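You operate a simulated robot arm through the tools that you are given. There is no shell and no other tool.

Carry out the task below with a simulated robot arm. There is one attempt and no reset: what you move stays moved.

JOB
Load a pack into the shoe cover feeder and feed one cover.
Fine: yellow bar up to load, down to feed; shut the cupboard; leave the other pack. Where these are worked on the way, their far stop is far enough and under half their travel is too little: yellow bar.

It is judged by the outcome, as a careful person would: the job done as asked, and still so three seconds after it is handed in. It fails if anything else is knocked over, pushed out of place, dropped, spilled or broken. A push-on lid holds only when it is set on centred and level and pressed home; a screw cap is set on level and turned clockwise until tight.

ROBOT AND FRAMES
A 6-joint arm with a two-finger gripper, fixed in place. Base frame: the origin is at the foot of the arm, x ahead of it, y to its left, z up. Readings come in mm, degrees, newtons and seconds.
It reaches about 1298 mm from its shoulder. Its first joint turns from -149.0 to 149.0 degrees. Payload 1.57 kg.
Tool frame: the origin (TCP) lies between the finger pads and is the grasp point; the fingertips stand 21 mm ahead of it; z points along the fingers, y is the line along which they close. The gripper opens to 70 mm. The gripper's body begins 50 mm behind the TCP.
Orientation is that of the tool frame in the base frame, as a unit quaternion [x, y, z, w]. With the fingers straight down and closing along the base's y, the tool's x points along the base's -x, its y along +y and its z along -z.

CONTROLS
- The arm moves only by the tool jog_arm. Its argument "increments" is a list of rows, each a list of 3 entries, a list of its own where there are three numbers: the shift along the base's x, y, z in mm, then the turn, a rotation vector about the base's x, y, z in degrees, then the finger opening in mm, from 0 to 70. In form: [[[x, y, z], [ax, ay, az], jaw], ...]. A call has 1 to 20 rows; each row is the pose to reach, as a shift and turn from the pose commanded when the call began. Each row takes 0.2 s and may step no farther than 50 mm and 8.6 degrees from the row before; otherwise, or with a gripper value out of range, the whole call is refused. A pose out of reach is approached as far as the arm can. The call stops where the force on the tool passes 90 N (or 10 N more than at its start, if that is more) or the arm is blocked; 0.2 s more then pass. The fingers move at their own pace and stop on an object; they squeeze with about 30 N. The grip force told is the motor's: it shows also when the fingers shut on nothing. Time passes only in rows, and 0.2 s behind the last, so rows that repeat a pose let the fingers close. It gives the time, the measured TCP pose, the force on the tool (base axes), the opening and the grip force at its end, in the units of the frame above (readings bear some noise), with the torque about the TCP (base axes, N m) and any sound that the robot's microphone picked up, and new pictures: "pictures" is both (left out), scene, wrist or none.
- Cameras (640 x 400 px; columns grow to the right, rows downward): "scene" is fixed at [220.6, -649.5, 1672.9]; the picture's right is [0.56, -0.83, 0.00], its down [-0.75, -0.50, -0.43] and it looks along [0.36, 0.24, -0.90] (base axes); focal length 241 px, centre (320, 200). "wrist" rides on the gripper at [79, 4, -81] in the tool frame; the picture's right is [-0.05, 1.00, 0.00], its down [-0.67, -0.04, -0.74] and it looks along [-0.74, -0.04, 0.67] (tool axes); focal length 256 px, centre (320, 200).
- lift_body(by): slides the trunk up (or, below 0, down) by that many mm; the arm rides with it, the base frame stays. It gives what a move gives, with no picture.
- pixel_to_xyz(camera, pixels): there is no depth. For up to 12 entries [column, row, z] of the newest picture of that camera ("zoom" is the newest enlarged one), the place [x, y] in the base frame at which the ray of that pixel passes the height z, good to about 3 mm. The clock stands still meanwhile.
- inspect(camera, box): a new picture of the part [left, top, right, bottom] of that camera's present view, enlarged. The clock stands still meanwhile.
- close_job(): hands the job in; it is judged then, once.

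Unless the task says otherwise, let go and move clear before handing in.

The tools are called after ">>>" by a JSON object that holds its "api" and its "payload". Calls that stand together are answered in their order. jog_arm: Moves the arm, as the interface text tells. Its arguments: {"type":"object","properties":{"increments":{"type":"array","items":{"type":"array"}},"pictures":{"type":"string","enum":["both","scene","wrist","none"]}},"required":["increments"]} The other tools are called the same way: lift_body (by) slides the trunk up or down; pixel_to_xyz (camera, pixels) gives the place at which the rays of pixels pass given heights; inspect (camera, box) takes an enlarged picture of a part of a camera's view; close_job () hands the job in.

At the start:

```text
clock: 0.0
eef_pos: [487.5, -376.3, 1206.8]
ee_rot: [0.0, 1.0, 0.0, 0.0]
ft_force: [0.2, 0.2, 0.0]
ft_torque: [-0.02, 0.0, 0.0]
gripper_width: 70.1
finger_force: 0.0
trunk travel left (down, up): [-888.0, 82.0]
```

scene: 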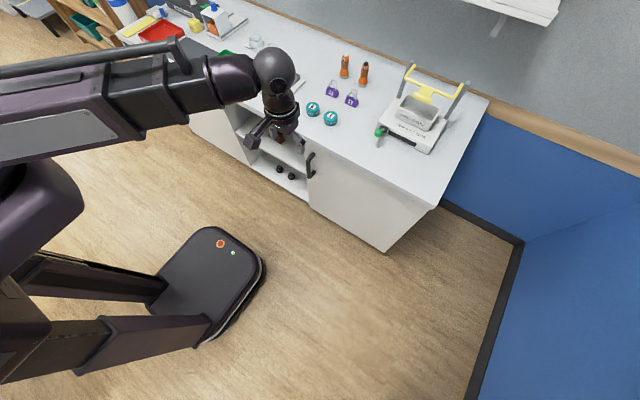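
wrist: 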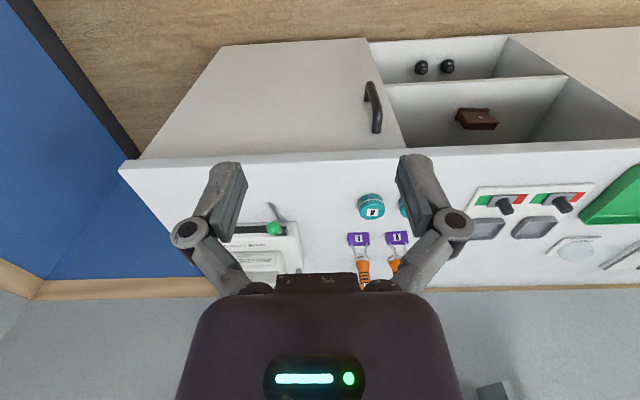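

The scene shows the feeder with a yellow bar near (425,90) and a cupboard with a handle near (311,165); the open shelf holds something brown. I'll enlarge the important parts first.

>>> {"api": "inspect", "payload": {"camera": "scene", "box": [360, 50, 500, 160]}}

>>> {"api": "inspect", "payload": {"camera": "scene", "box": [180, 90, 340, 210]}}

>>> {"api": "inspect", "payload": {"camera": "wrist", "box": [320, 20, 640, 220]}}

>>> {"api": "inspect", "payload": {"camera": "wrist", "box": [120, 150, 440, 350]}}

```text
3.64 times, centred on (430, 105) of scene
```

zoom: 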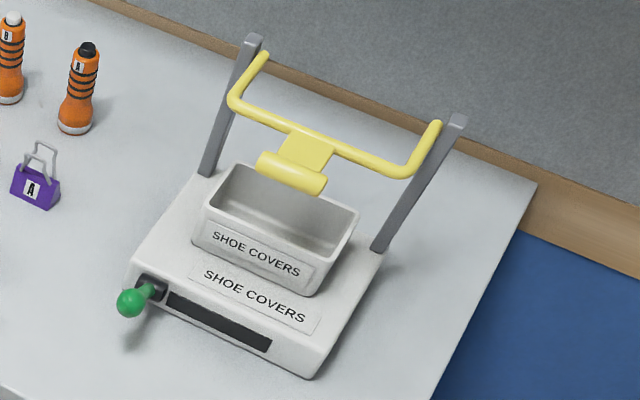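

```text
3.33 times, centred on (260, 150) of scene
```

zoom: 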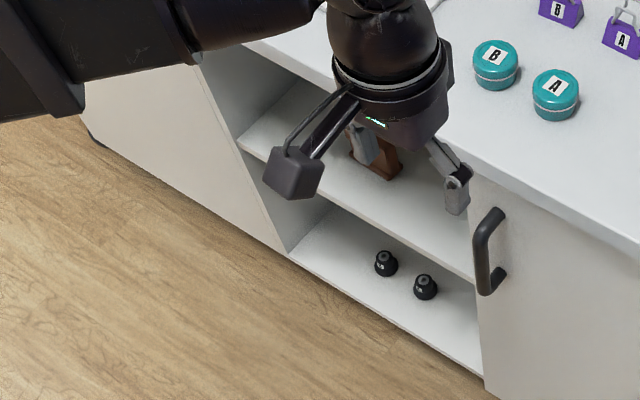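

```text
2.00 times, centred on (480, 120) of wrist
```

zoom: 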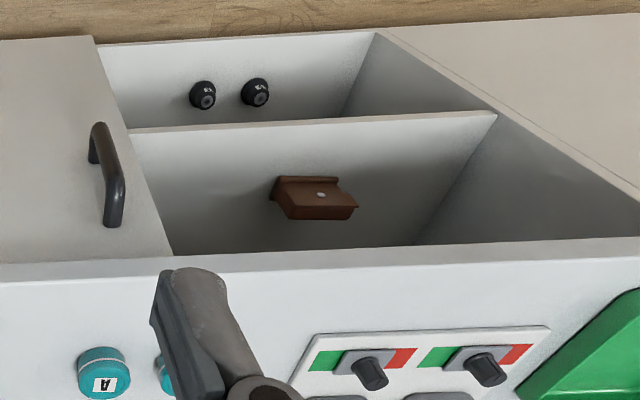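

```text
2.00 times, centred on (280, 250) of wrist
```

zoom: 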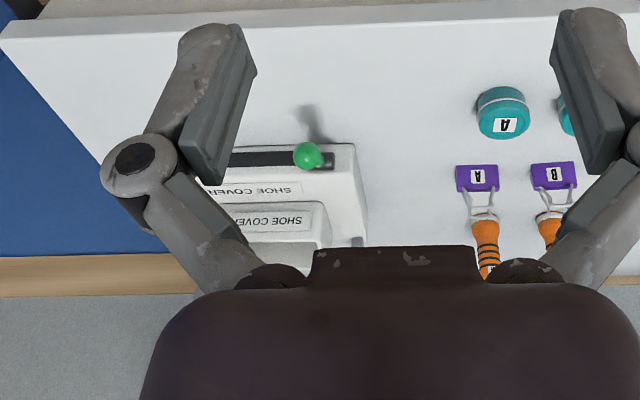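

The table top seems to be at z≈900 with the feeder at x≈840–1000, and no packs are seen yet. I'll enlarge the remaining parts of both views to look for the packs.

>>> {"api": "inspect", "payload": {"camera": "scene", "box": [40, 0, 200, 100]}}

>>> {"api": "inspect", "payload": {"camera": "scene", "box": [180, 0, 340, 100]}}

>>> {"api": "inspect", "payload": {"camera": "wrist", "box": [440, 150, 640, 300]}}

>>> {"api": "inspect", "payload": {"camera": "scene", "box": [280, 120, 460, 260]}}

```text
4.00 times, centred on (120, 50) of scene
```

zoom: 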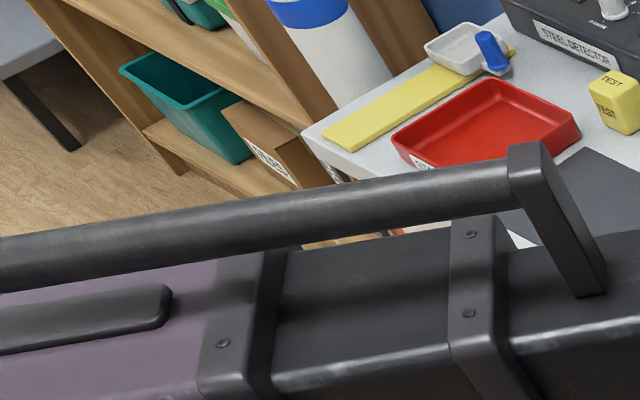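

```text
4.00 times, centred on (260, 50) of scene
```

zoom: 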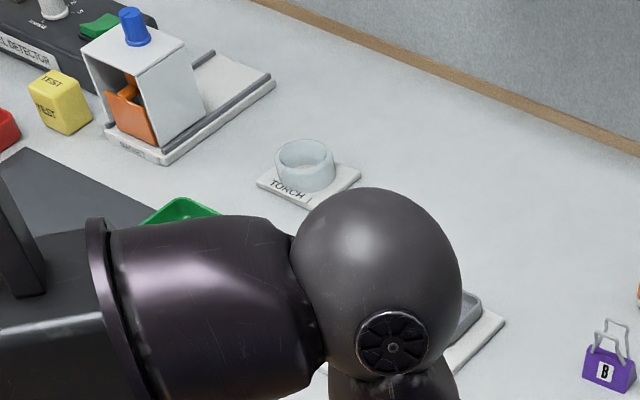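

```text
2.67 times, centred on (540, 225) of wrist
```

zoom: 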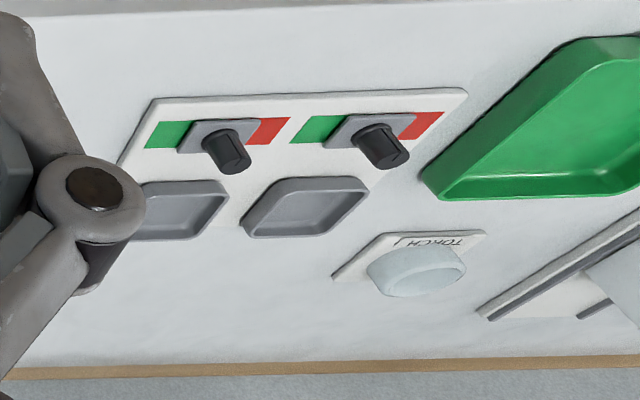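

```text
2.86 times, centred on (370, 190) of scene
```

zoom: 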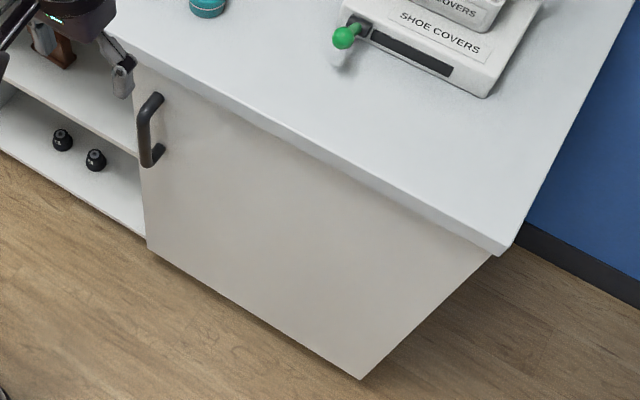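

The feeder's shape (yellow U-bar between grey posts, green knob by the slot) needs a closer look, and there are no packs visible on the table, so they're likely behind the cupboard door with the handle at (311,165). I'll move the wrist camera in front of the feeder.

>>> {"api": "jog_arm", "payload": {"increments": [[[25, -35, 5], [0, 0, 0], 70], [[50, -70, 10], [0, 0, 0], 70], [[75, -105, 15], [0, 0, 0], 70], [[100, -140, 20], [0, 0, 0], 70], [[125, -175, 25], [0, 0, 0], 70], [[150, -210, 30], [0, 0, 0], 70]]}}

```text
clock: 1.4
eef_pos: [638.3, -588.1, 1205.3]
ee_rot: [0.0, 1.0, 0.0, 0.0]
ft_force: [-0.9, -0.1, -0.2]
ft_torque: [0.01, -0.01, -0.02]
gripper_width: 69.9
finger_force: 0.1
out of reach, approached as far as the arm can: row 1, 2, 3, 4, 5, 6
trunk travel left (down, up): [-888.0, 82.0]
```

scene: 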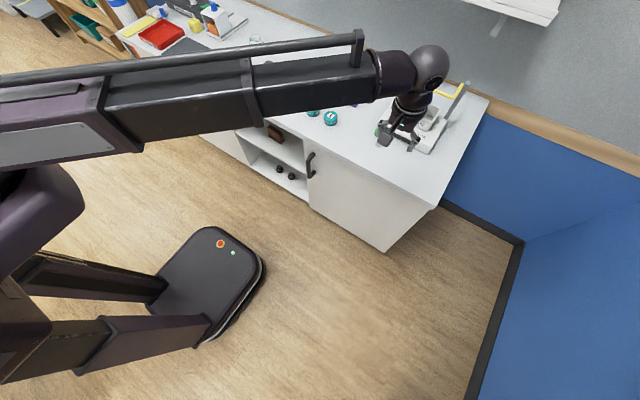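
wrist: 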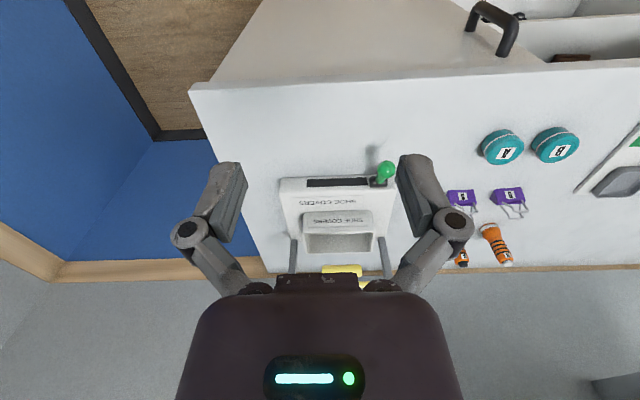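

The feeder is now visible upside-down at (335,220) in the wrist picture; upward motion was limited at this trunk height. I'll enlarge the feeder and handle areas.

>>> {"api": "inspect", "payload": {"camera": "wrist", "box": [240, 140, 440, 290]}}

>>> {"api": "inspect", "payload": {"camera": "wrist", "box": [400, 0, 640, 150]}}

>>> {"api": "inspect", "payload": {"camera": "scene", "box": [220, 100, 340, 210]}}

>>> {"api": "inspect", "payload": {"camera": "scene", "box": [370, 60, 490, 160]}}

```text
2.67 times, centred on (340, 215) of wrist
```

zoom: 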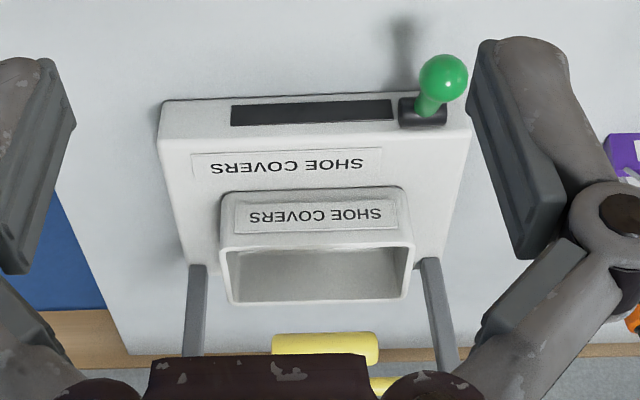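

```text
2.67 times, centred on (520, 75) of wrist
```

zoom: 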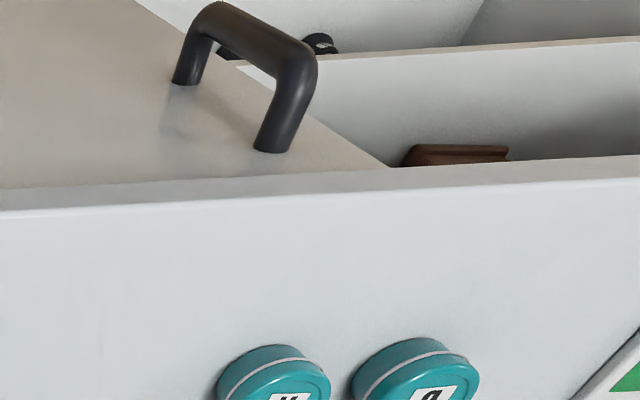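

```text
3.64 times, centred on (280, 155) of scene
```

zoom: 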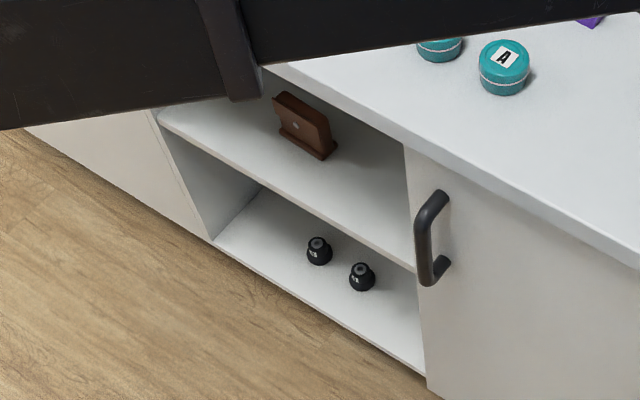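

```text
4.00 times, centred on (430, 110) of scene
```

zoom: 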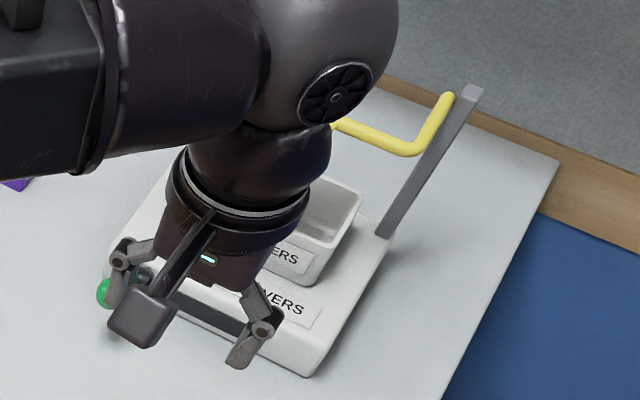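

I'll triangulate the handle, table edges and feeder features by asking for the rays from both cameras.

>>> {"api": "pixel_to_xyz", "payload": {"camera": "wrist", "pixels": [[510, 22, 850], [510, 22, 800], [501, 56, 850], [501, 56, 800], [468.5, 30.7, 800], [468.5, 30.7, 700], [545, 62, 900], [190, 83, 900], [386, 169, 1000], [386, 169, 950], [365, 278, 1100], [365, 278, 1000]]}}

>>> {"api": "pixel_to_xyz", "payload": {"camera": "scene", "pixels": [[312, 155, 850], [312, 155, 800], [314.3, 172, 850], [314.3, 172, 750], [308, 177, 750], [308, 177, 700], [432, 208, 900], [398, 132, 950], [388, 250, 0], [309, 206, 0], [308, 206, 100], [378, 132.4, 980]]}}

```text
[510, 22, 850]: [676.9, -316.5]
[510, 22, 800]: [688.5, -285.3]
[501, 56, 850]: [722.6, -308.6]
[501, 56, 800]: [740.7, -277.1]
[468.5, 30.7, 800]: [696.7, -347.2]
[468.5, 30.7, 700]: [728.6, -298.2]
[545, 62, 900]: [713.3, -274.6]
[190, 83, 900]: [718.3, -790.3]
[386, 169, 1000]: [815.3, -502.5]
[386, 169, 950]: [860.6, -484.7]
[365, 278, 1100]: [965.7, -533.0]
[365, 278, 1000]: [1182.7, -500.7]
```

```text
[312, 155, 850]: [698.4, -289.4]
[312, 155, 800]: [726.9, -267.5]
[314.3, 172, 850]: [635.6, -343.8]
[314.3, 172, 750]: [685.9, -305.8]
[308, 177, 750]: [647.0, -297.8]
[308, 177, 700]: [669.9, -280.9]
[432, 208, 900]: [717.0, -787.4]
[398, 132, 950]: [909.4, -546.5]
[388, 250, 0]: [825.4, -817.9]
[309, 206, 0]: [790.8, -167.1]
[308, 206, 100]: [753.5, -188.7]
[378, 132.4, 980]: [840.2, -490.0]
```

Rays put the handle bar near x≈681, y≈-303, z≈700–845 with the door face x≈727, hinge likely near y≈-785. I'll back off from the table and tilt the tool 45° forward so the camera looks level at the cupboard front.

>>> {"api": "jog_arm", "payload": {"increments": [[[-25, 35, -10], [0, -5, 0], 70], [[-50, 70, -20], [0, -10, 0], 70], [[-75, 105, -30], [0, -15, 0], 70], [[-100, 140, -36], [0, -20, 0], 70], [[-125, 175, -36], [0, -25, 0], 70], [[-150, 210, -36], [0, -30, 0], 70], [[-175, 245, -36], [0, -35, 0], 70], [[-200, 280, -36], [0, -40, 0], 70], [[-218, 288, -36], [0, -45, 0], 70]]}}

```text
clock: 3.4
eef_pos: [485.2, -382.2, 1261.1]
ee_rot: [0.0, 0.924, 0.0, 0.384]
ft_force: [0.5, 0.2, 0.8]
ft_torque: [0.0, 0.0, 0.03]
gripper_width: 69.9
finger_force: 0.1
out of reach, approached as far as the arm can: row 1, 2, 3, 4, 5, 6, 7, 8, 9
trunk travel left (down, up): [-888.0, 82.0]
```

scene: 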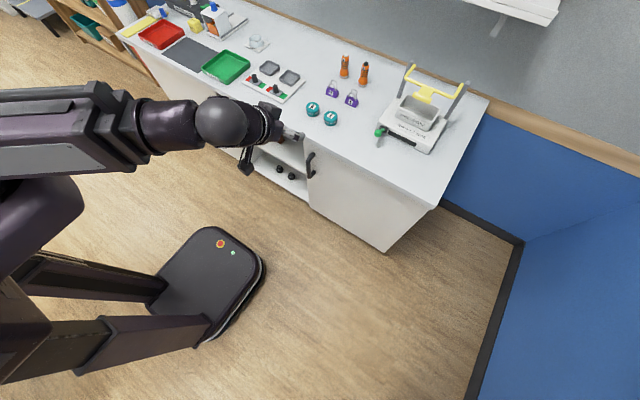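
wrist: 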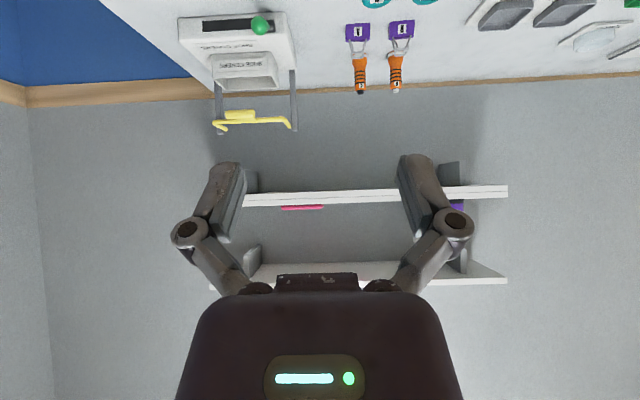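

The arm can't fold closer than about r≈600 mm, but the space in front of the cupboard is clear. I'll lower the trunk so the camera can look level at the cupboard front.

>>> {"api": "lift_body", "payload": {"by": -400}}

>>> {"api": "inspect", "payload": {"camera": "wrist", "box": [0, 0, 640, 400]}}

>>> {"api": "inspect", "payload": {"camera": "scene", "box": [160, 40, 480, 240]}}

```text
clock: 7.2
eef_pos: [487.6, -380.7, 860.2]
ee_rot: [-0.001, 0.924, 0.001, 0.383]
ft_force: [0.1, 0.5, -1.2]
ft_torque: [-0.02, 0.02, 0.03]
gripper_width: 69.8
finger_force: 0.1
trunk travel left (down, up): [-488.0, 482.0]
```

```text
1.00 times, centred on (320, 200) of wrist (not enlarged: the box is as wide or as high as the picture)
```

zoom: 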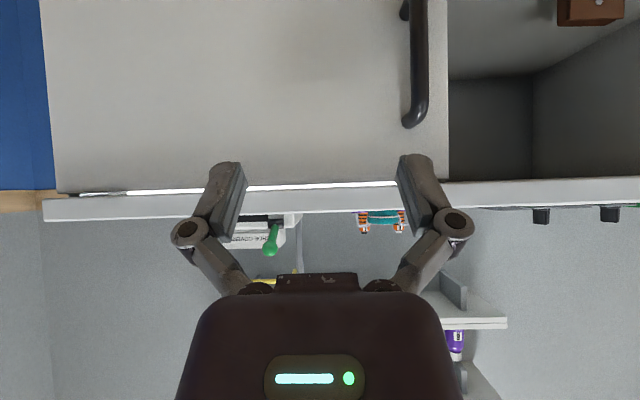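

```text
2.00 times, centred on (320, 140) of scene
```

zoom: 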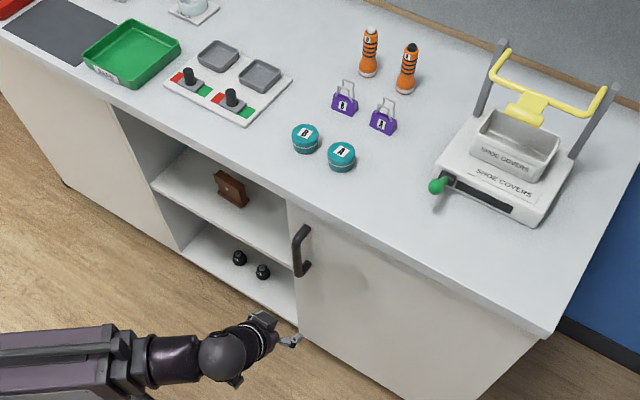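

The trunk is down and the wrist camera looks level at the door: handle bar at columns 415–428, door's left edge at column 448. I'll move a little toward the handle's height to refresh pictures and learn what pose counts as commanded.

>>> {"api": "jog_arm", "payload": {"increments": [[[10, 10, -10], [0, 0, 0], 70], [[20, 20, -20], [0, 0, 0], 70]]}}

```text
clock: 7.8
eef_pos: [507.6, -362.2, 860.4]
ee_rot: [0.0, 0.924, 0.001, 0.382]
ft_force: [1.3, 0.0, -0.8]
ft_torque: [0.05, 0.0, 0.0]
gripper_width: 70.2
finger_force: 0.1
out of reach, approached as far as the arm can: row 1, 2
trunk travel left (down, up): [-488.0, 482.0]
```

scene: 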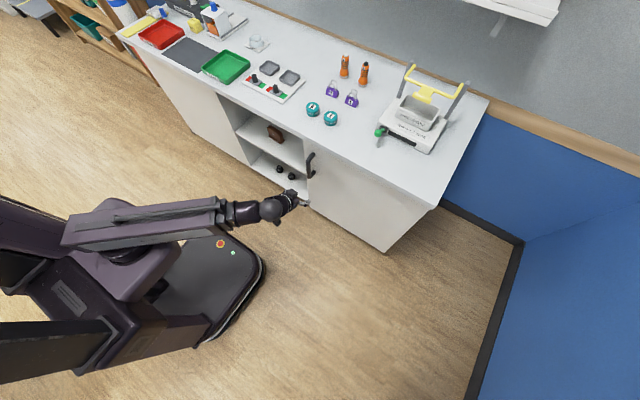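
wrist: 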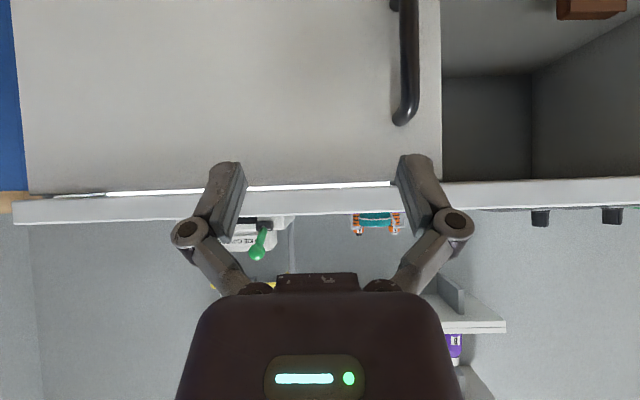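

Shifts in x,y worked but going lower was out of reach at this fold, so I'll use the trunk for height. I'll enlarge the handle for an exact fix.

>>> {"api": "inspect", "payload": {"camera": "wrist", "box": [340, 0, 500, 140]}}

>>> {"api": "inspect", "payload": {"camera": "scene", "box": [270, 130, 350, 220]}}

>>> {"api": "inspect", "payload": {"camera": "scene", "box": [0, 170, 340, 400]}}

```text
2.86 times, centred on (420, 70) of wrist
```

zoom: 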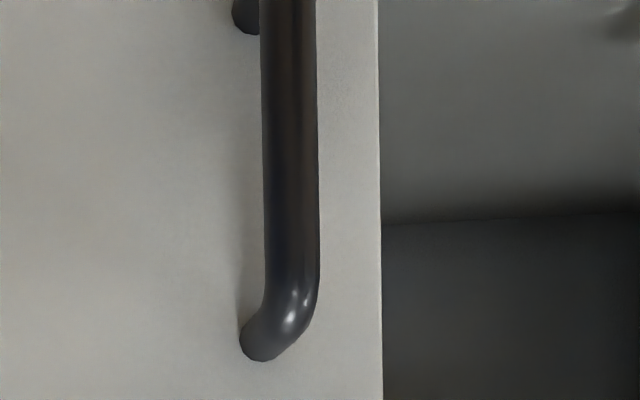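

```text
4.44 times, centred on (310, 175) of scene
```

zoom: 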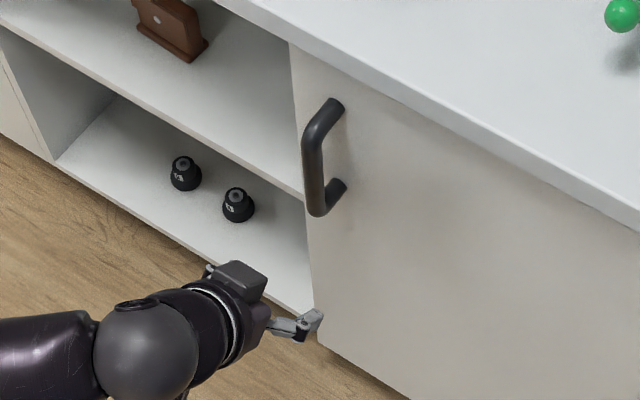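

```text
1.74 times, centred on (170, 285) of scene
```

zoom: 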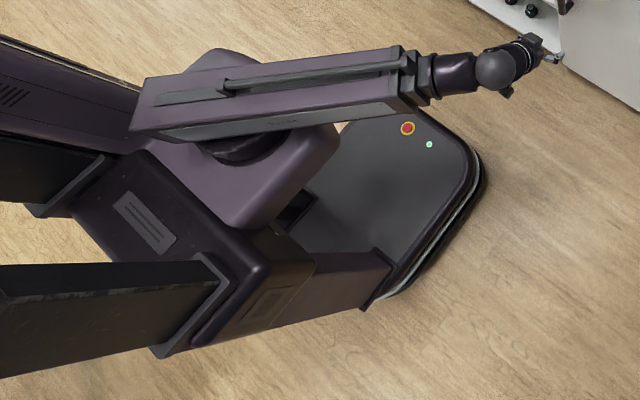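

The arm is evidently a yawing, telescoping one. Now I'll get ray fixes on the handle's feet: wrist (399.6,120.6) and (394.7,5), scene (314.1,153.6) and (314.1,172.1).

>>> {"api": "pixel_to_xyz", "payload": {"camera": "wrist", "pixels": [[399.6, 120.6, 840], [399.6, 120.6, 850], [394.7, 5, 700], [394.7, 5, 690], [409.7, 60, 770], [409.7, 60, 760], [440, 60, 770], [440, 150, 860], [440, 178, 880], [30, 194, 870], [20, 100, 740], [565, 10, 740]]}}

>>> {"api": "pixel_to_xyz", "payload": {"camera": "scene", "pixels": [[314.1, 153.6, 840], [314.1, 153.6, 820], [314.1, 172.1, 700], [314.1, 172.1, 720], [308.5, 167.8, 770], [308.5, 167.8, 750], [303.5, 140, 880], [308.5, 205, 300], [308.5, 205, 200], [388, 251, 200], [388, 251, 100], [248, 168, 200]]}}

```text
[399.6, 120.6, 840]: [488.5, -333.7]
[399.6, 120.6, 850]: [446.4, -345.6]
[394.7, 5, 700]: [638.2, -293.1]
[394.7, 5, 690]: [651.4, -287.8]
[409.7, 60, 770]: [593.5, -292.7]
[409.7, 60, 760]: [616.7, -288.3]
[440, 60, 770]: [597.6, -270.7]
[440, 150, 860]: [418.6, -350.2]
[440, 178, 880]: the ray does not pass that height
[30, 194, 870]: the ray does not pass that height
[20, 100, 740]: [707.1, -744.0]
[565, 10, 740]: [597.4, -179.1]
```

```text
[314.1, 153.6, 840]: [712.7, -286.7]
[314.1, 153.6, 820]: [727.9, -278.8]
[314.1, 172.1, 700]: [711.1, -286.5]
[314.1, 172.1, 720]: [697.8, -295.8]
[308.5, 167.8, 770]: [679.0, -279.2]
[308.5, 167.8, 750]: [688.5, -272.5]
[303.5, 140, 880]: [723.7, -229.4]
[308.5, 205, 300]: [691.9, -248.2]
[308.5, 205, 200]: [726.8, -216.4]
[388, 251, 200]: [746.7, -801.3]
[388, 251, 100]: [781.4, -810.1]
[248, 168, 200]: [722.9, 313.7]
```

All three views agree on a door face at x≈747, handle bar at x≈701, y≈-265, z≈640–780 (diameter ~22 mm), and door edges y≈-206 to -794. I'll lower the trunk to the handle's height.

>>> {"api": "lift_body", "payload": {"by": -145}}

```text
clock: 9.5
eef_pos: [506.7, -363.2, 716.4]
ee_rot: [-0.001, 0.924, 0.001, 0.382]
ft_force: [0.4, -0.4, -0.4]
ft_torque: [0.0, -0.01, 0.0]
gripper_width: 70.0
finger_force: 0.0
trunk travel left (down, up): [-343.0, 627.0]
```

Height is now 716. I'll move to x≈605, y≈-265, still clear of the bar, and look.

>>> {"api": "jog_arm", "payload": {"increments": [[[25, 25, 0], [0, 0, 0], 70], [[50, 50, 0], [0, 0, 0], 70], [[75, 75, 0], [0, 0, 0], 70], [[98, 98, 0], [0, 0, 0], 70]]}}

```text
clock: 10.5
eef_pos: [605.9, -264.7, 715.9]
ee_rot: [-0.001, 0.924, 0.001, 0.382]
ft_force: [-0.9, 0.2, 0.4]
ft_torque: [-0.01, -0.02, 0.01]
gripper_width: 70.1
finger_force: 0.0
trunk travel left (down, up): [-343.0, 627.0]
```

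scene: 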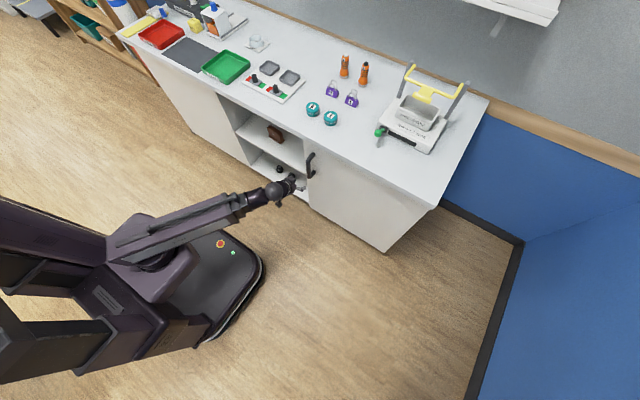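
wrist: 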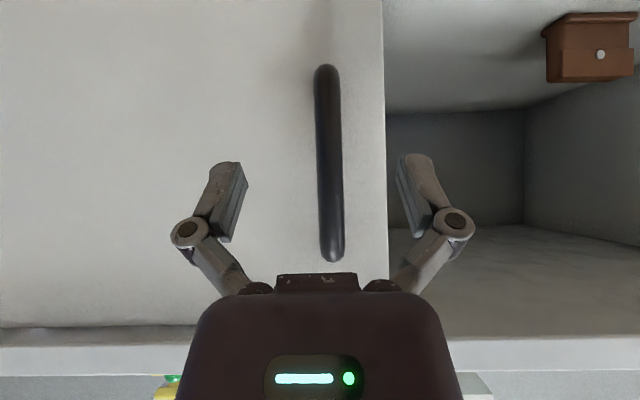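

The bar at columns 316–342 sits nearly centred between the finger pads. I'll advance 94 mm with a 4 mm y-correction and close on it.

>>> {"api": "jog_arm", "payload": {"increments": [[[35, 2, 0], [0, 0, 0], 70], [[70, 4, 0], [0, 0, 0], 70], [[94, 4, 0], [0, 0, 0], 70], [[94, 4, 0], [0, 0, 0], 40], [[94, 4, 0], [0, 0, 0], 15], [[94, 4, 0], [0, 0, 0], 15], [[94, 4, 0], [0, 0, 0], 15]]}}

```text
clock: 12.1
eef_pos: [698.4, -259.6, 716.8]
ee_rot: [0.0, 0.924, 0.001, 0.382]
ft_force: [-0.5, 9.1, 2.9]
ft_torque: [0.23, 0.08, 0.01]
gripper_width: 21.6
finger_force: 32.5
trunk travel left (down, up): [-343.0, 627.0]
```

scene: 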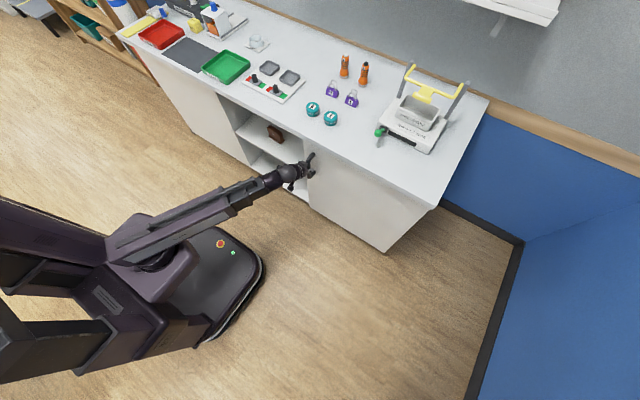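
wrist: 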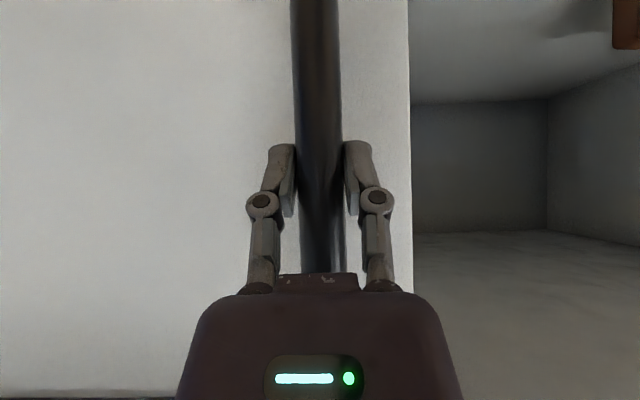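

The handle is gripped (21.6 mm opening, 32 N). I'll pull gently along the hinge arc for the first 6° to test that the door swings.

>>> {"api": "jog_arm", "payload": {"increments": [[[-9, -1, 0], [0, 0, 1], 15], [[-18, -2.3, 0], [0, 0, 2], 15], [[-27.6, -3.6, 0], [0, 0, 3], 15], [[-41, -6, 0], [0, 0, 4.5], 15], [[-55, -8.6, 0], [0, 0, 6], 15]]}}

```text
clock: 13.3
eef_pos: [645.3, -267.4, 715.8]
ee_rot: [-0.05, 0.923, 0.021, 0.38]
ft_force: [-4.5, 23.8, 0.6]
ft_torque: [0.48, 0.2, 0.0]
gripper_width: 21.5
finger_force: 31.8
trunk travel left (down, up): [-343.0, 627.0]
```

scene: 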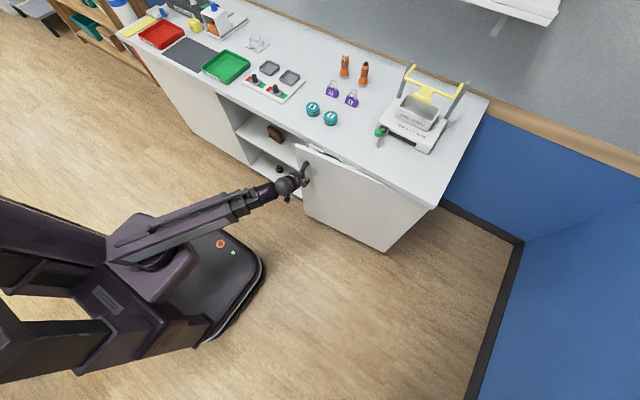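
wrist: 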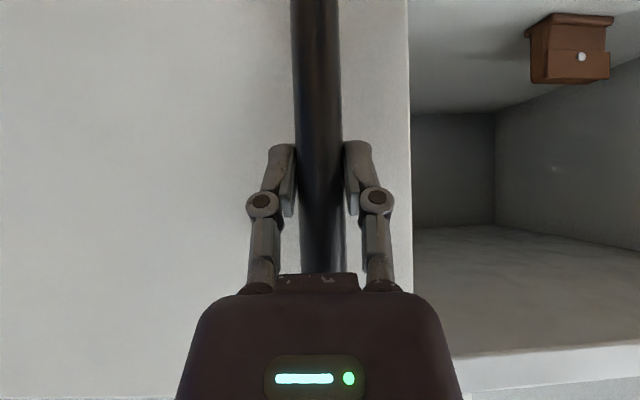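

The door is swinging (scene shows its top edge opening at (300,150)), with modest side force. I'll continue along the arc to about 30°, leading the yaw slightly to keep the arm inside its reach limits.

>>> {"api": "jog_arm", "payload": {"increments": [[[-28.8, -4.6, 0], [0, 0, 4], 15], [[-55.6, -12.3, 0], [0, 0, 8], 15], [[-82, -21.3, 0], [0, 0, 12], 15], [[-107.9, -31.7, 0], [0, 0, 17], 15], [[-133.1, -43.4, 0], [0, 0, 21], 15], [[-157.8, -56.4, 0], [0, 0, 25], 15], [[-181.7, -70.8, 0], [0, 0, 28], 15], [[-204.8, -86.3, 0], [0, 0, 31], 15]]}}

```text
clock: 15.1
eef_pos: [438.3, -355.6, 716.4]
ee_rot: [-0.294, 0.876, 0.121, 0.362]
ft_force: [-6.8, 9.3, 3.4]
ft_torque: [0.29, -0.02, -0.16]
gripper_width: 21.4
finger_force: 31.7
trunk travel left (down, up): [-343.0, 627.0]
```

scene: 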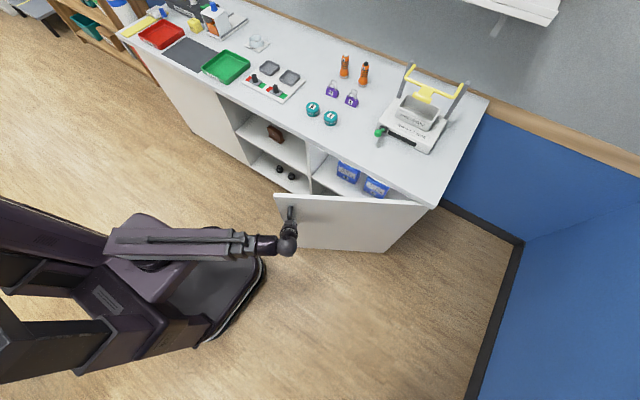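
wrist: 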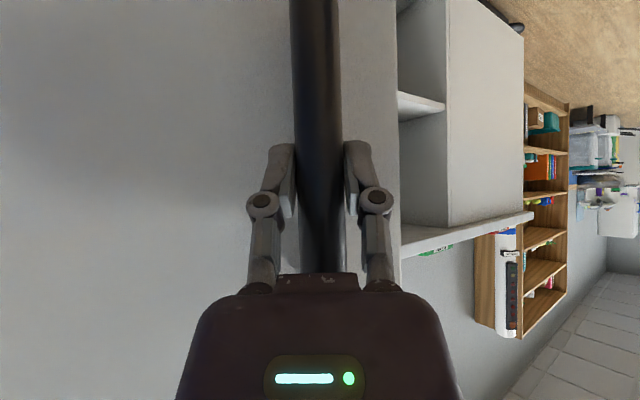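

Two blue packs are visible inside at scene (347,170) and (375,187). I'll keep opening the door to about 60°, with less yaw so the wrist stays within its range.

>>> {"api": "jog_arm", "payload": {"increments": [[[-36.7, -28.6, 0], [0, 0, 2], 15], [[-70.7, -60.1, 0], [0, 0, 4], 15], [[-101.9, -94.6, 0], [0, 0, 6], 15], [[-129.8, -131.6, 0], [0, 0, 9], 15], [[-154.5, -171, 0], [0, 0, 12], 15], [[-175.7, -212.3, 0], [0, 0, 15], 15]]}}

```text
clock: 16.5
eef_pos: [275.3, -564.2, 714.3]
ee_rot: [-0.404, 0.835, 0.157, 0.339]
ft_force: [-41.3, 20.3, -9.9]
ft_torque: [0.53, 0.18, 0.43]
gripper_width: 47.1
finger_force: 24.0
out of reach, approached as far as the arm can: row 6
trunk travel left (down, up): [-343.0, 627.0]
```

scene: 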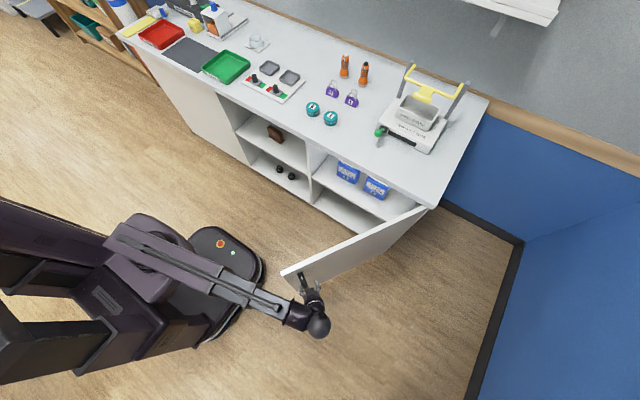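
wrist: 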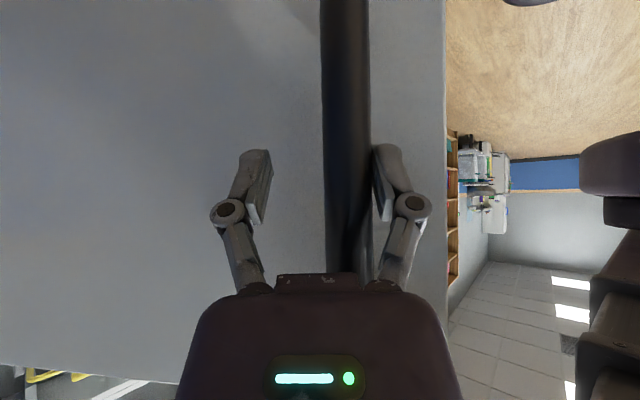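

The last row reached a wrist limit and the bar shifted to the right finger (columns 325–370), opening the jaws; the door is at roughly 58°, which is ample. I'll open the jaws fully, easing the yaw back.

>>> {"api": "jog_arm", "payload": {"increments": [[[0, 0, 0], [0, 0, 0], 70], [[0, 0, 0], [0, 0, 0], 70], [[-3, 0, 0], [0, 0, -4], 70], [[-6, 0, 0], [0, 0, -8], 70]]}}

```text
clock: 17.5
eef_pos: [271.2, -565.2, 716.1]
ee_rot: [-0.346, 0.857, 0.143, 0.354]
ft_force: [0.0, 0.6, -0.4]
ft_torque: [-0.02, 0.0, 0.02]
gripper_width: 70.2
finger_force: 0.1
trunk travel left (down, up): [-343.0, 627.0]
```

scene: 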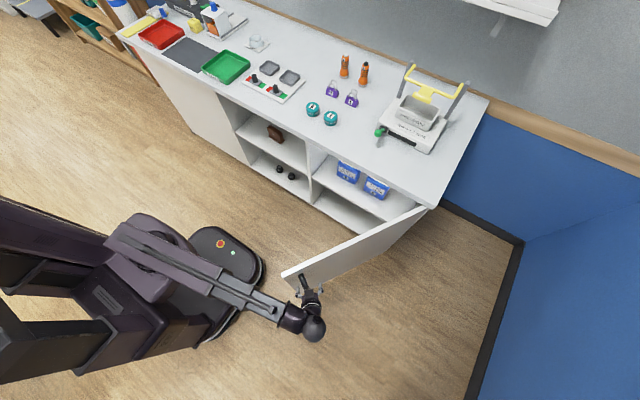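
wrist: 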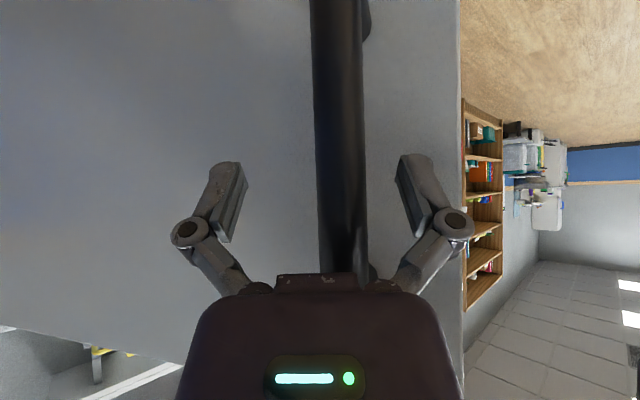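

Jaws are free and forces are zero; the bar sits at columns 315–368 between the fingers. I'll back straight out of the handle, turning the yaw once clear.

>>> {"api": "jog_arm", "payload": {"increments": [[[-11, -10, 0], [0, 0, 0], 70], [[-22, -21, 0], [0, 0, -1], 70], [[-33, -32, 0], [0, 0, -2], 70], [[-45, -43, 0], [0, 0, -6], 70], [[-60, -58, 0], [0, 0, -12], 70], [[-72, -72, 0], [0, 0, -18], 70]]}}

```text
clock: 18.9
eef_pos: [199.9, -636.5, 715.6]
ee_rot: [-0.209, 0.9, 0.087, 0.371]
ft_force: [-0.3, 0.7, -0.1]
ft_torque: [0.04, -0.02, 0.02]
gripper_width: 70.0
finger_force: 0.1
out of reach, approached as far as the arm can: row 1, 2, 3, 4
trunk travel left (down, up): [-343.0, 627.0]
```

scene: 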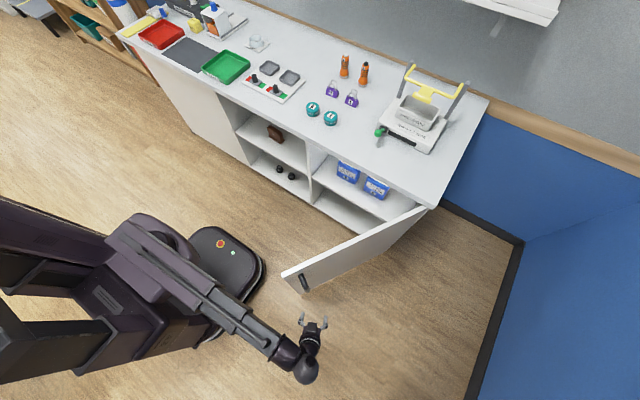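
wrist: 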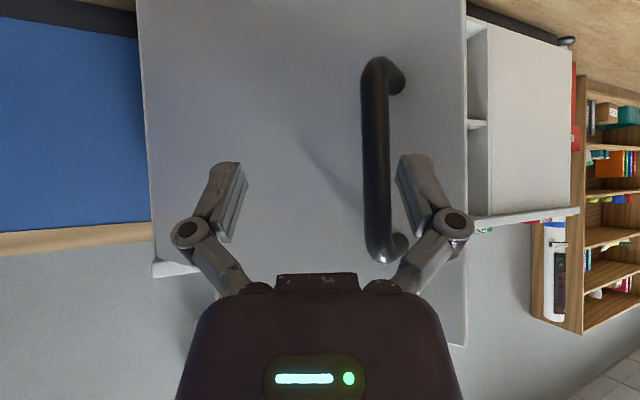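

The gripper is clear and the door stands open at about 57°. Let me look closely at the packs and the cupboard interior.

>>> {"api": "inspect", "payload": {"camera": "scene", "box": [300, 140, 420, 230]}}

>>> {"api": "inspect", "payload": {"camera": "scene", "box": [260, 190, 440, 310]}}

>>> {"api": "inspect", "payload": {"camera": "scene", "box": [380, 60, 480, 160]}}

```text
4.44 times, centred on (360, 185) of scene
```

zoom: 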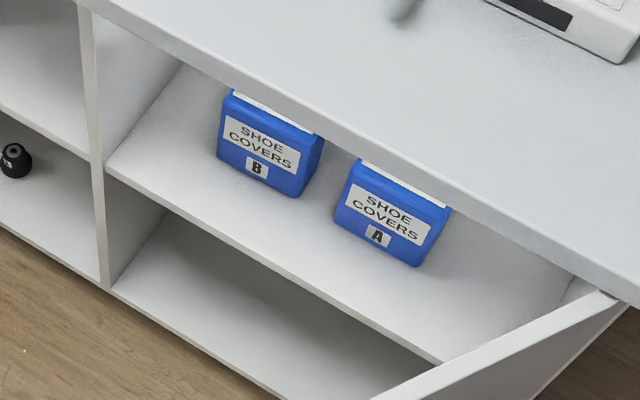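

```text
3.33 times, centred on (350, 250) of scene
```

zoom: 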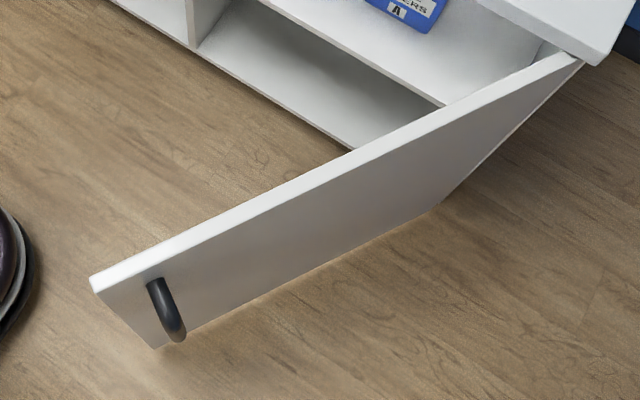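

```text
4.00 times, centred on (430, 110) of scene
```

zoom: 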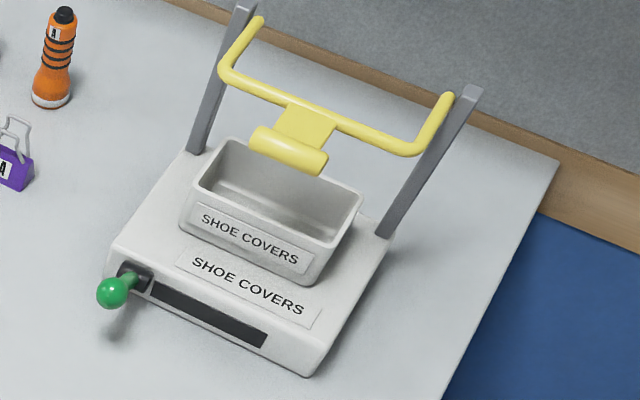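

Packs A (right) and B (left) stand on the shelf, both blue "SHOE COVERS". I'll fix the shelf height and the pack positions by rays.

>>> {"api": "pixel_to_xyz", "payload": {"camera": "scene", "pixels": [[312.1, 178.3, 600], [312.1, 178.3, 500], [387.1, 221.5, 600], [387.1, 221.5, 500], [363.7, 190, 600], [363.7, 190, 500], [381.5, 199.9, 600], [381.5, 199.9, 500], [368.4, 176.7, 650], [389.4, 186.8, 650], [336.9, 174.9, 550], [355.1, 184.1, 550]]}}

>>> {"api": "pixel_to_xyz", "payload": {"camera": "scene", "pixels": [[284, 275, 870], [433, 207, 870], [375, 190, 620], [300, 283, 750], [421, 205, 870]]}}

```text
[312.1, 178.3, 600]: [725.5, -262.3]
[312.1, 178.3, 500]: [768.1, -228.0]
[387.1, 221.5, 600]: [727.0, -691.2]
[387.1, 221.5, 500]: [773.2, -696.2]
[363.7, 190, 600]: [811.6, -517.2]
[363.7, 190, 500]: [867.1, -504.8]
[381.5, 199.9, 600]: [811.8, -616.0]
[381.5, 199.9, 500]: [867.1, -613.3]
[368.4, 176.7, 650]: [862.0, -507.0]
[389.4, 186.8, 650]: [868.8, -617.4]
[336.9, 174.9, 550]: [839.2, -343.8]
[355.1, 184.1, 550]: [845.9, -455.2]
```

```text
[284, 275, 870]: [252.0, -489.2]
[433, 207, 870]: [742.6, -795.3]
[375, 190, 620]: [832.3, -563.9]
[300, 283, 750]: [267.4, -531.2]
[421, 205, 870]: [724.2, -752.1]
```

The shelf top is near z≈510, pack A's front face is at x≈861, y≈-505…-614, about 140 tall; B is at y≈-344…-455. I'll raise the trunk to pass over the door, then get a level look inside.

>>> {"api": "lift_body", "payload": {"by": 260}}

```text
clock: 21.6
eef_pos: [200.4, -636.8, 976.4]
ee_rot: [-0.208, 0.901, 0.086, 0.371]
ft_force: [0.6, -0.1, -0.4]
ft_torque: [0.02, -0.01, -0.01]
gripper_width: 69.9
finger_force: 0.0
trunk travel left (down, up): [-603.0, 367.0]
```

Now at z=976, above the door top. I'll swing over the door to in front of the open cupboard, squaring the yaw.

>>> {"api": "jog_arm", "payload": {"increments": [[[36, 23.6, 0], [0, 0, -2.6], 70], [[72, 47.2, 0], [0, 0, -5.2], 70], [[108, 70.8, 0], [0, 0, -7.8], 70], [[144, 94.4, 0], [0, 0, -10.4], 70], [[180, 118, 0], [0, 0, -13], 70], [[216, 141.6, 0], [0, 0, -15.6], 70], [[252, 165.2, 0], [0, 0, -18.2], 70], [[288, 188.8, 0], [0, 0, -20.8], 70], [[324, 212.4, 0], [0, 0, -23.4], 70], [[360, 236, 0], [0, 0, -26], 70]]}}

```text
clock: 23.8
eef_pos: [559.1, -401.1, 976.0]
ee_rot: [0.0, 0.924, -0.001, 0.382]
ft_force: [-0.7, 1.1, -0.5]
ft_torque: [-0.02, 0.03, -0.01]
gripper_width: 70.0
finger_force: 0.1
trunk travel left (down, up): [-603.0, 367.0]
```

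scene: 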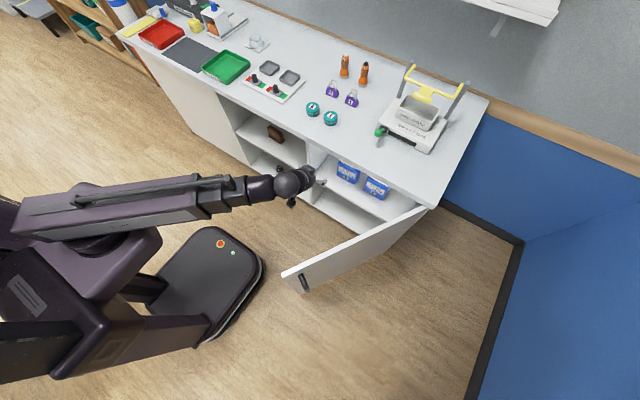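
wrist: 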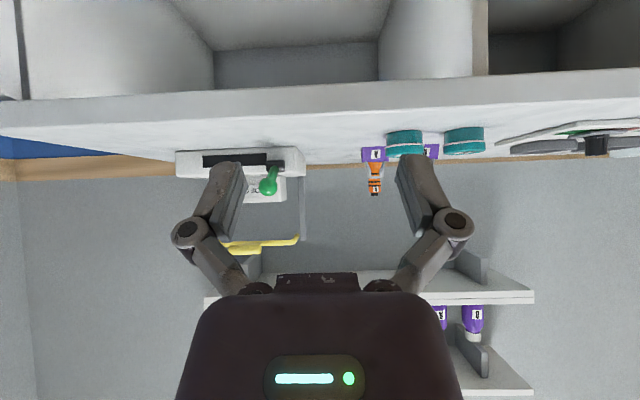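

I'm in front of the open cupboard. I'll lower so the camera sits around z≈700, slightly above the pack tops.

>>> {"api": "lift_body", "payload": {"by": -280}}

>>> {"api": "inspect", "payload": {"camera": "wrist", "box": [0, 0, 640, 400]}}

>>> {"api": "inspect", "payload": {"camera": "wrist", "box": [100, 30, 400, 220]}}

```text
clock: 26.6
eef_pos: [558.8, -401.7, 696.0]
ee_rot: [-0.001, 0.924, 0.001, 0.382]
ft_force: [-0.1, 0.9, 0.0]
ft_torque: [0.01, -0.02, -0.01]
gripper_width: 70.0
finger_force: 0.1
trunk travel left (down, up): [-323.0, 647.0]
```

```text
1.00 times, centred on (320, 200) of wrist (not enlarged: the box is as wide or as high as the picture)
```

zoom: 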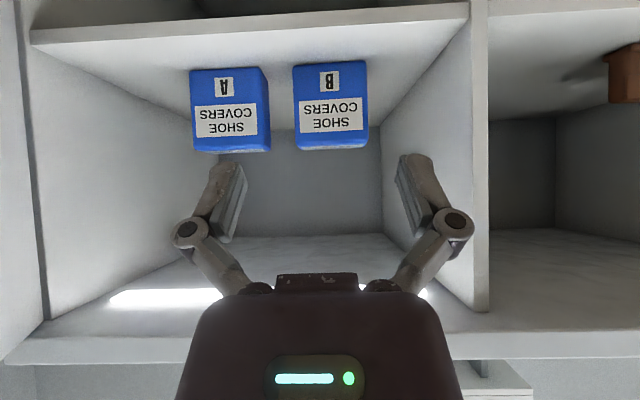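

```text
2.11 times, centred on (250, 125) of wrist
```

zoom: 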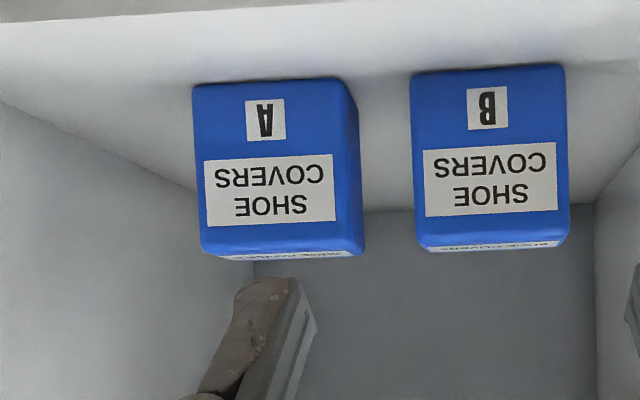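

The packs look about 110 wide, 130 tall and only ~55 deep (x), so they must be gripped front-to-back. I'll refresh the wrist picture with a tiny move and get ray fixes on the packs and feeder.

>>> {"api": "jog_arm", "payload": {"increments": [[[0, -20, 0], [0, 0, 0], 70]]}}

>>> {"api": "pixel_to_xyz", "payload": {"camera": "scene", "pixels": [[398.7, 97.5, 940], [398.7, 97.5, 900], [445.7, 118.7, 940], [445.7, 118.7, 900], [411, 62, 1100], [411, 62, 1200], [467.5, 83, 1100], [467.5, 83, 1200], [406, 79, 1100], [454.5, 97.5, 1100], [414.5, 65.5, 1100], [461.7, 84.3, 1100]]}}

```text
clock: 27.0
eef_pos: [558.7, -420.4, 696.3]
ee_rot: [-0.001, 0.924, 0.001, 0.382]
ft_force: [0.6, 0.2, 0.1]
ft_torque: [-0.02, -0.01, 0.0]
gripper_width: 69.8
finger_force: 0.1
trunk travel left (down, up): [-323.0, 647.0]
```

scene: 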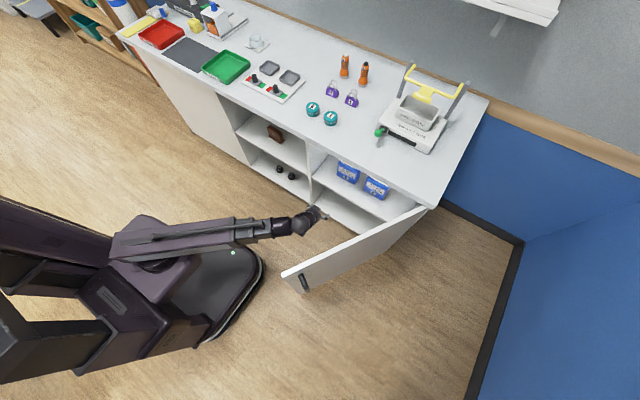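
wrist: 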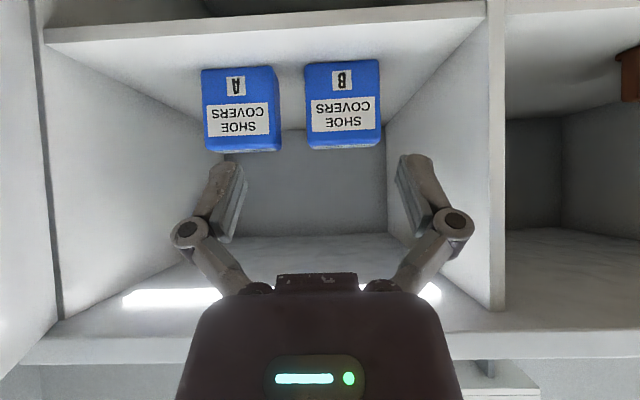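

```text
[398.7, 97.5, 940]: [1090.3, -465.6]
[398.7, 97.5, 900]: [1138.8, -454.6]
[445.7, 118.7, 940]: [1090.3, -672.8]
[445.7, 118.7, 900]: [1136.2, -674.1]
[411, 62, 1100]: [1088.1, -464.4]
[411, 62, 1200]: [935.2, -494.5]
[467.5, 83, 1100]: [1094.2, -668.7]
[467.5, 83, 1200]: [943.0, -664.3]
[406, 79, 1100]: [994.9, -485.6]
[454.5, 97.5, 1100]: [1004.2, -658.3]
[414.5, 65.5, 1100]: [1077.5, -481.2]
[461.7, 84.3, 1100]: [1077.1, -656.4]
```

Posts stand at x≈1090, y≈-466/-670 with tops about z≈1100, and the yellow bail reaches forward from their tops. Before planning the pack grasp, I'll test whether the arm itself can move in z here.

>>> {"api": "jog_arm", "payload": {"increments": [[[0, 0, 15], [0, 0, 0], 70], [[0, 0, 30], [0, 0, 0], 70]], "pictures": "none"}}

>>> {"api": "inspect", "payload": {"camera": "wrist", "box": [180, 40, 400, 170]}}

```text
clock: 27.6
eef_pos: [559.2, -420.6, 696.2]
ee_rot: [-0.001, 0.924, 0.002, 0.382]
ft_force: [0.3, 0.4, 0.7]
ft_torque: [0.01, 0.02, 0.0]
gripper_width: 69.9
finger_force: 0.0
out of reach, approached as far as the arm can: row 1, 2
trunk travel left (down, up): [-323.0, 647.0]
```

```text
2.91 times, centred on (290, 105) of wrist
```

zoom: 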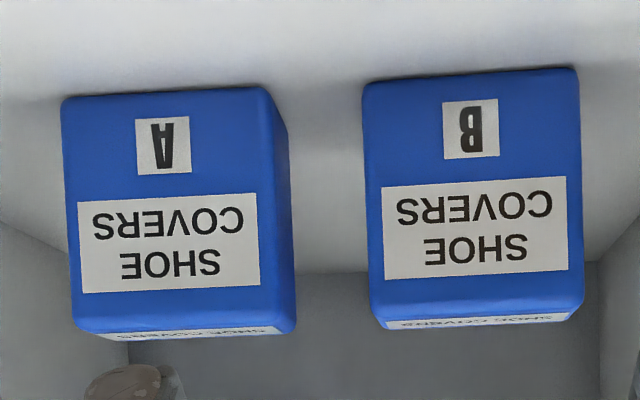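

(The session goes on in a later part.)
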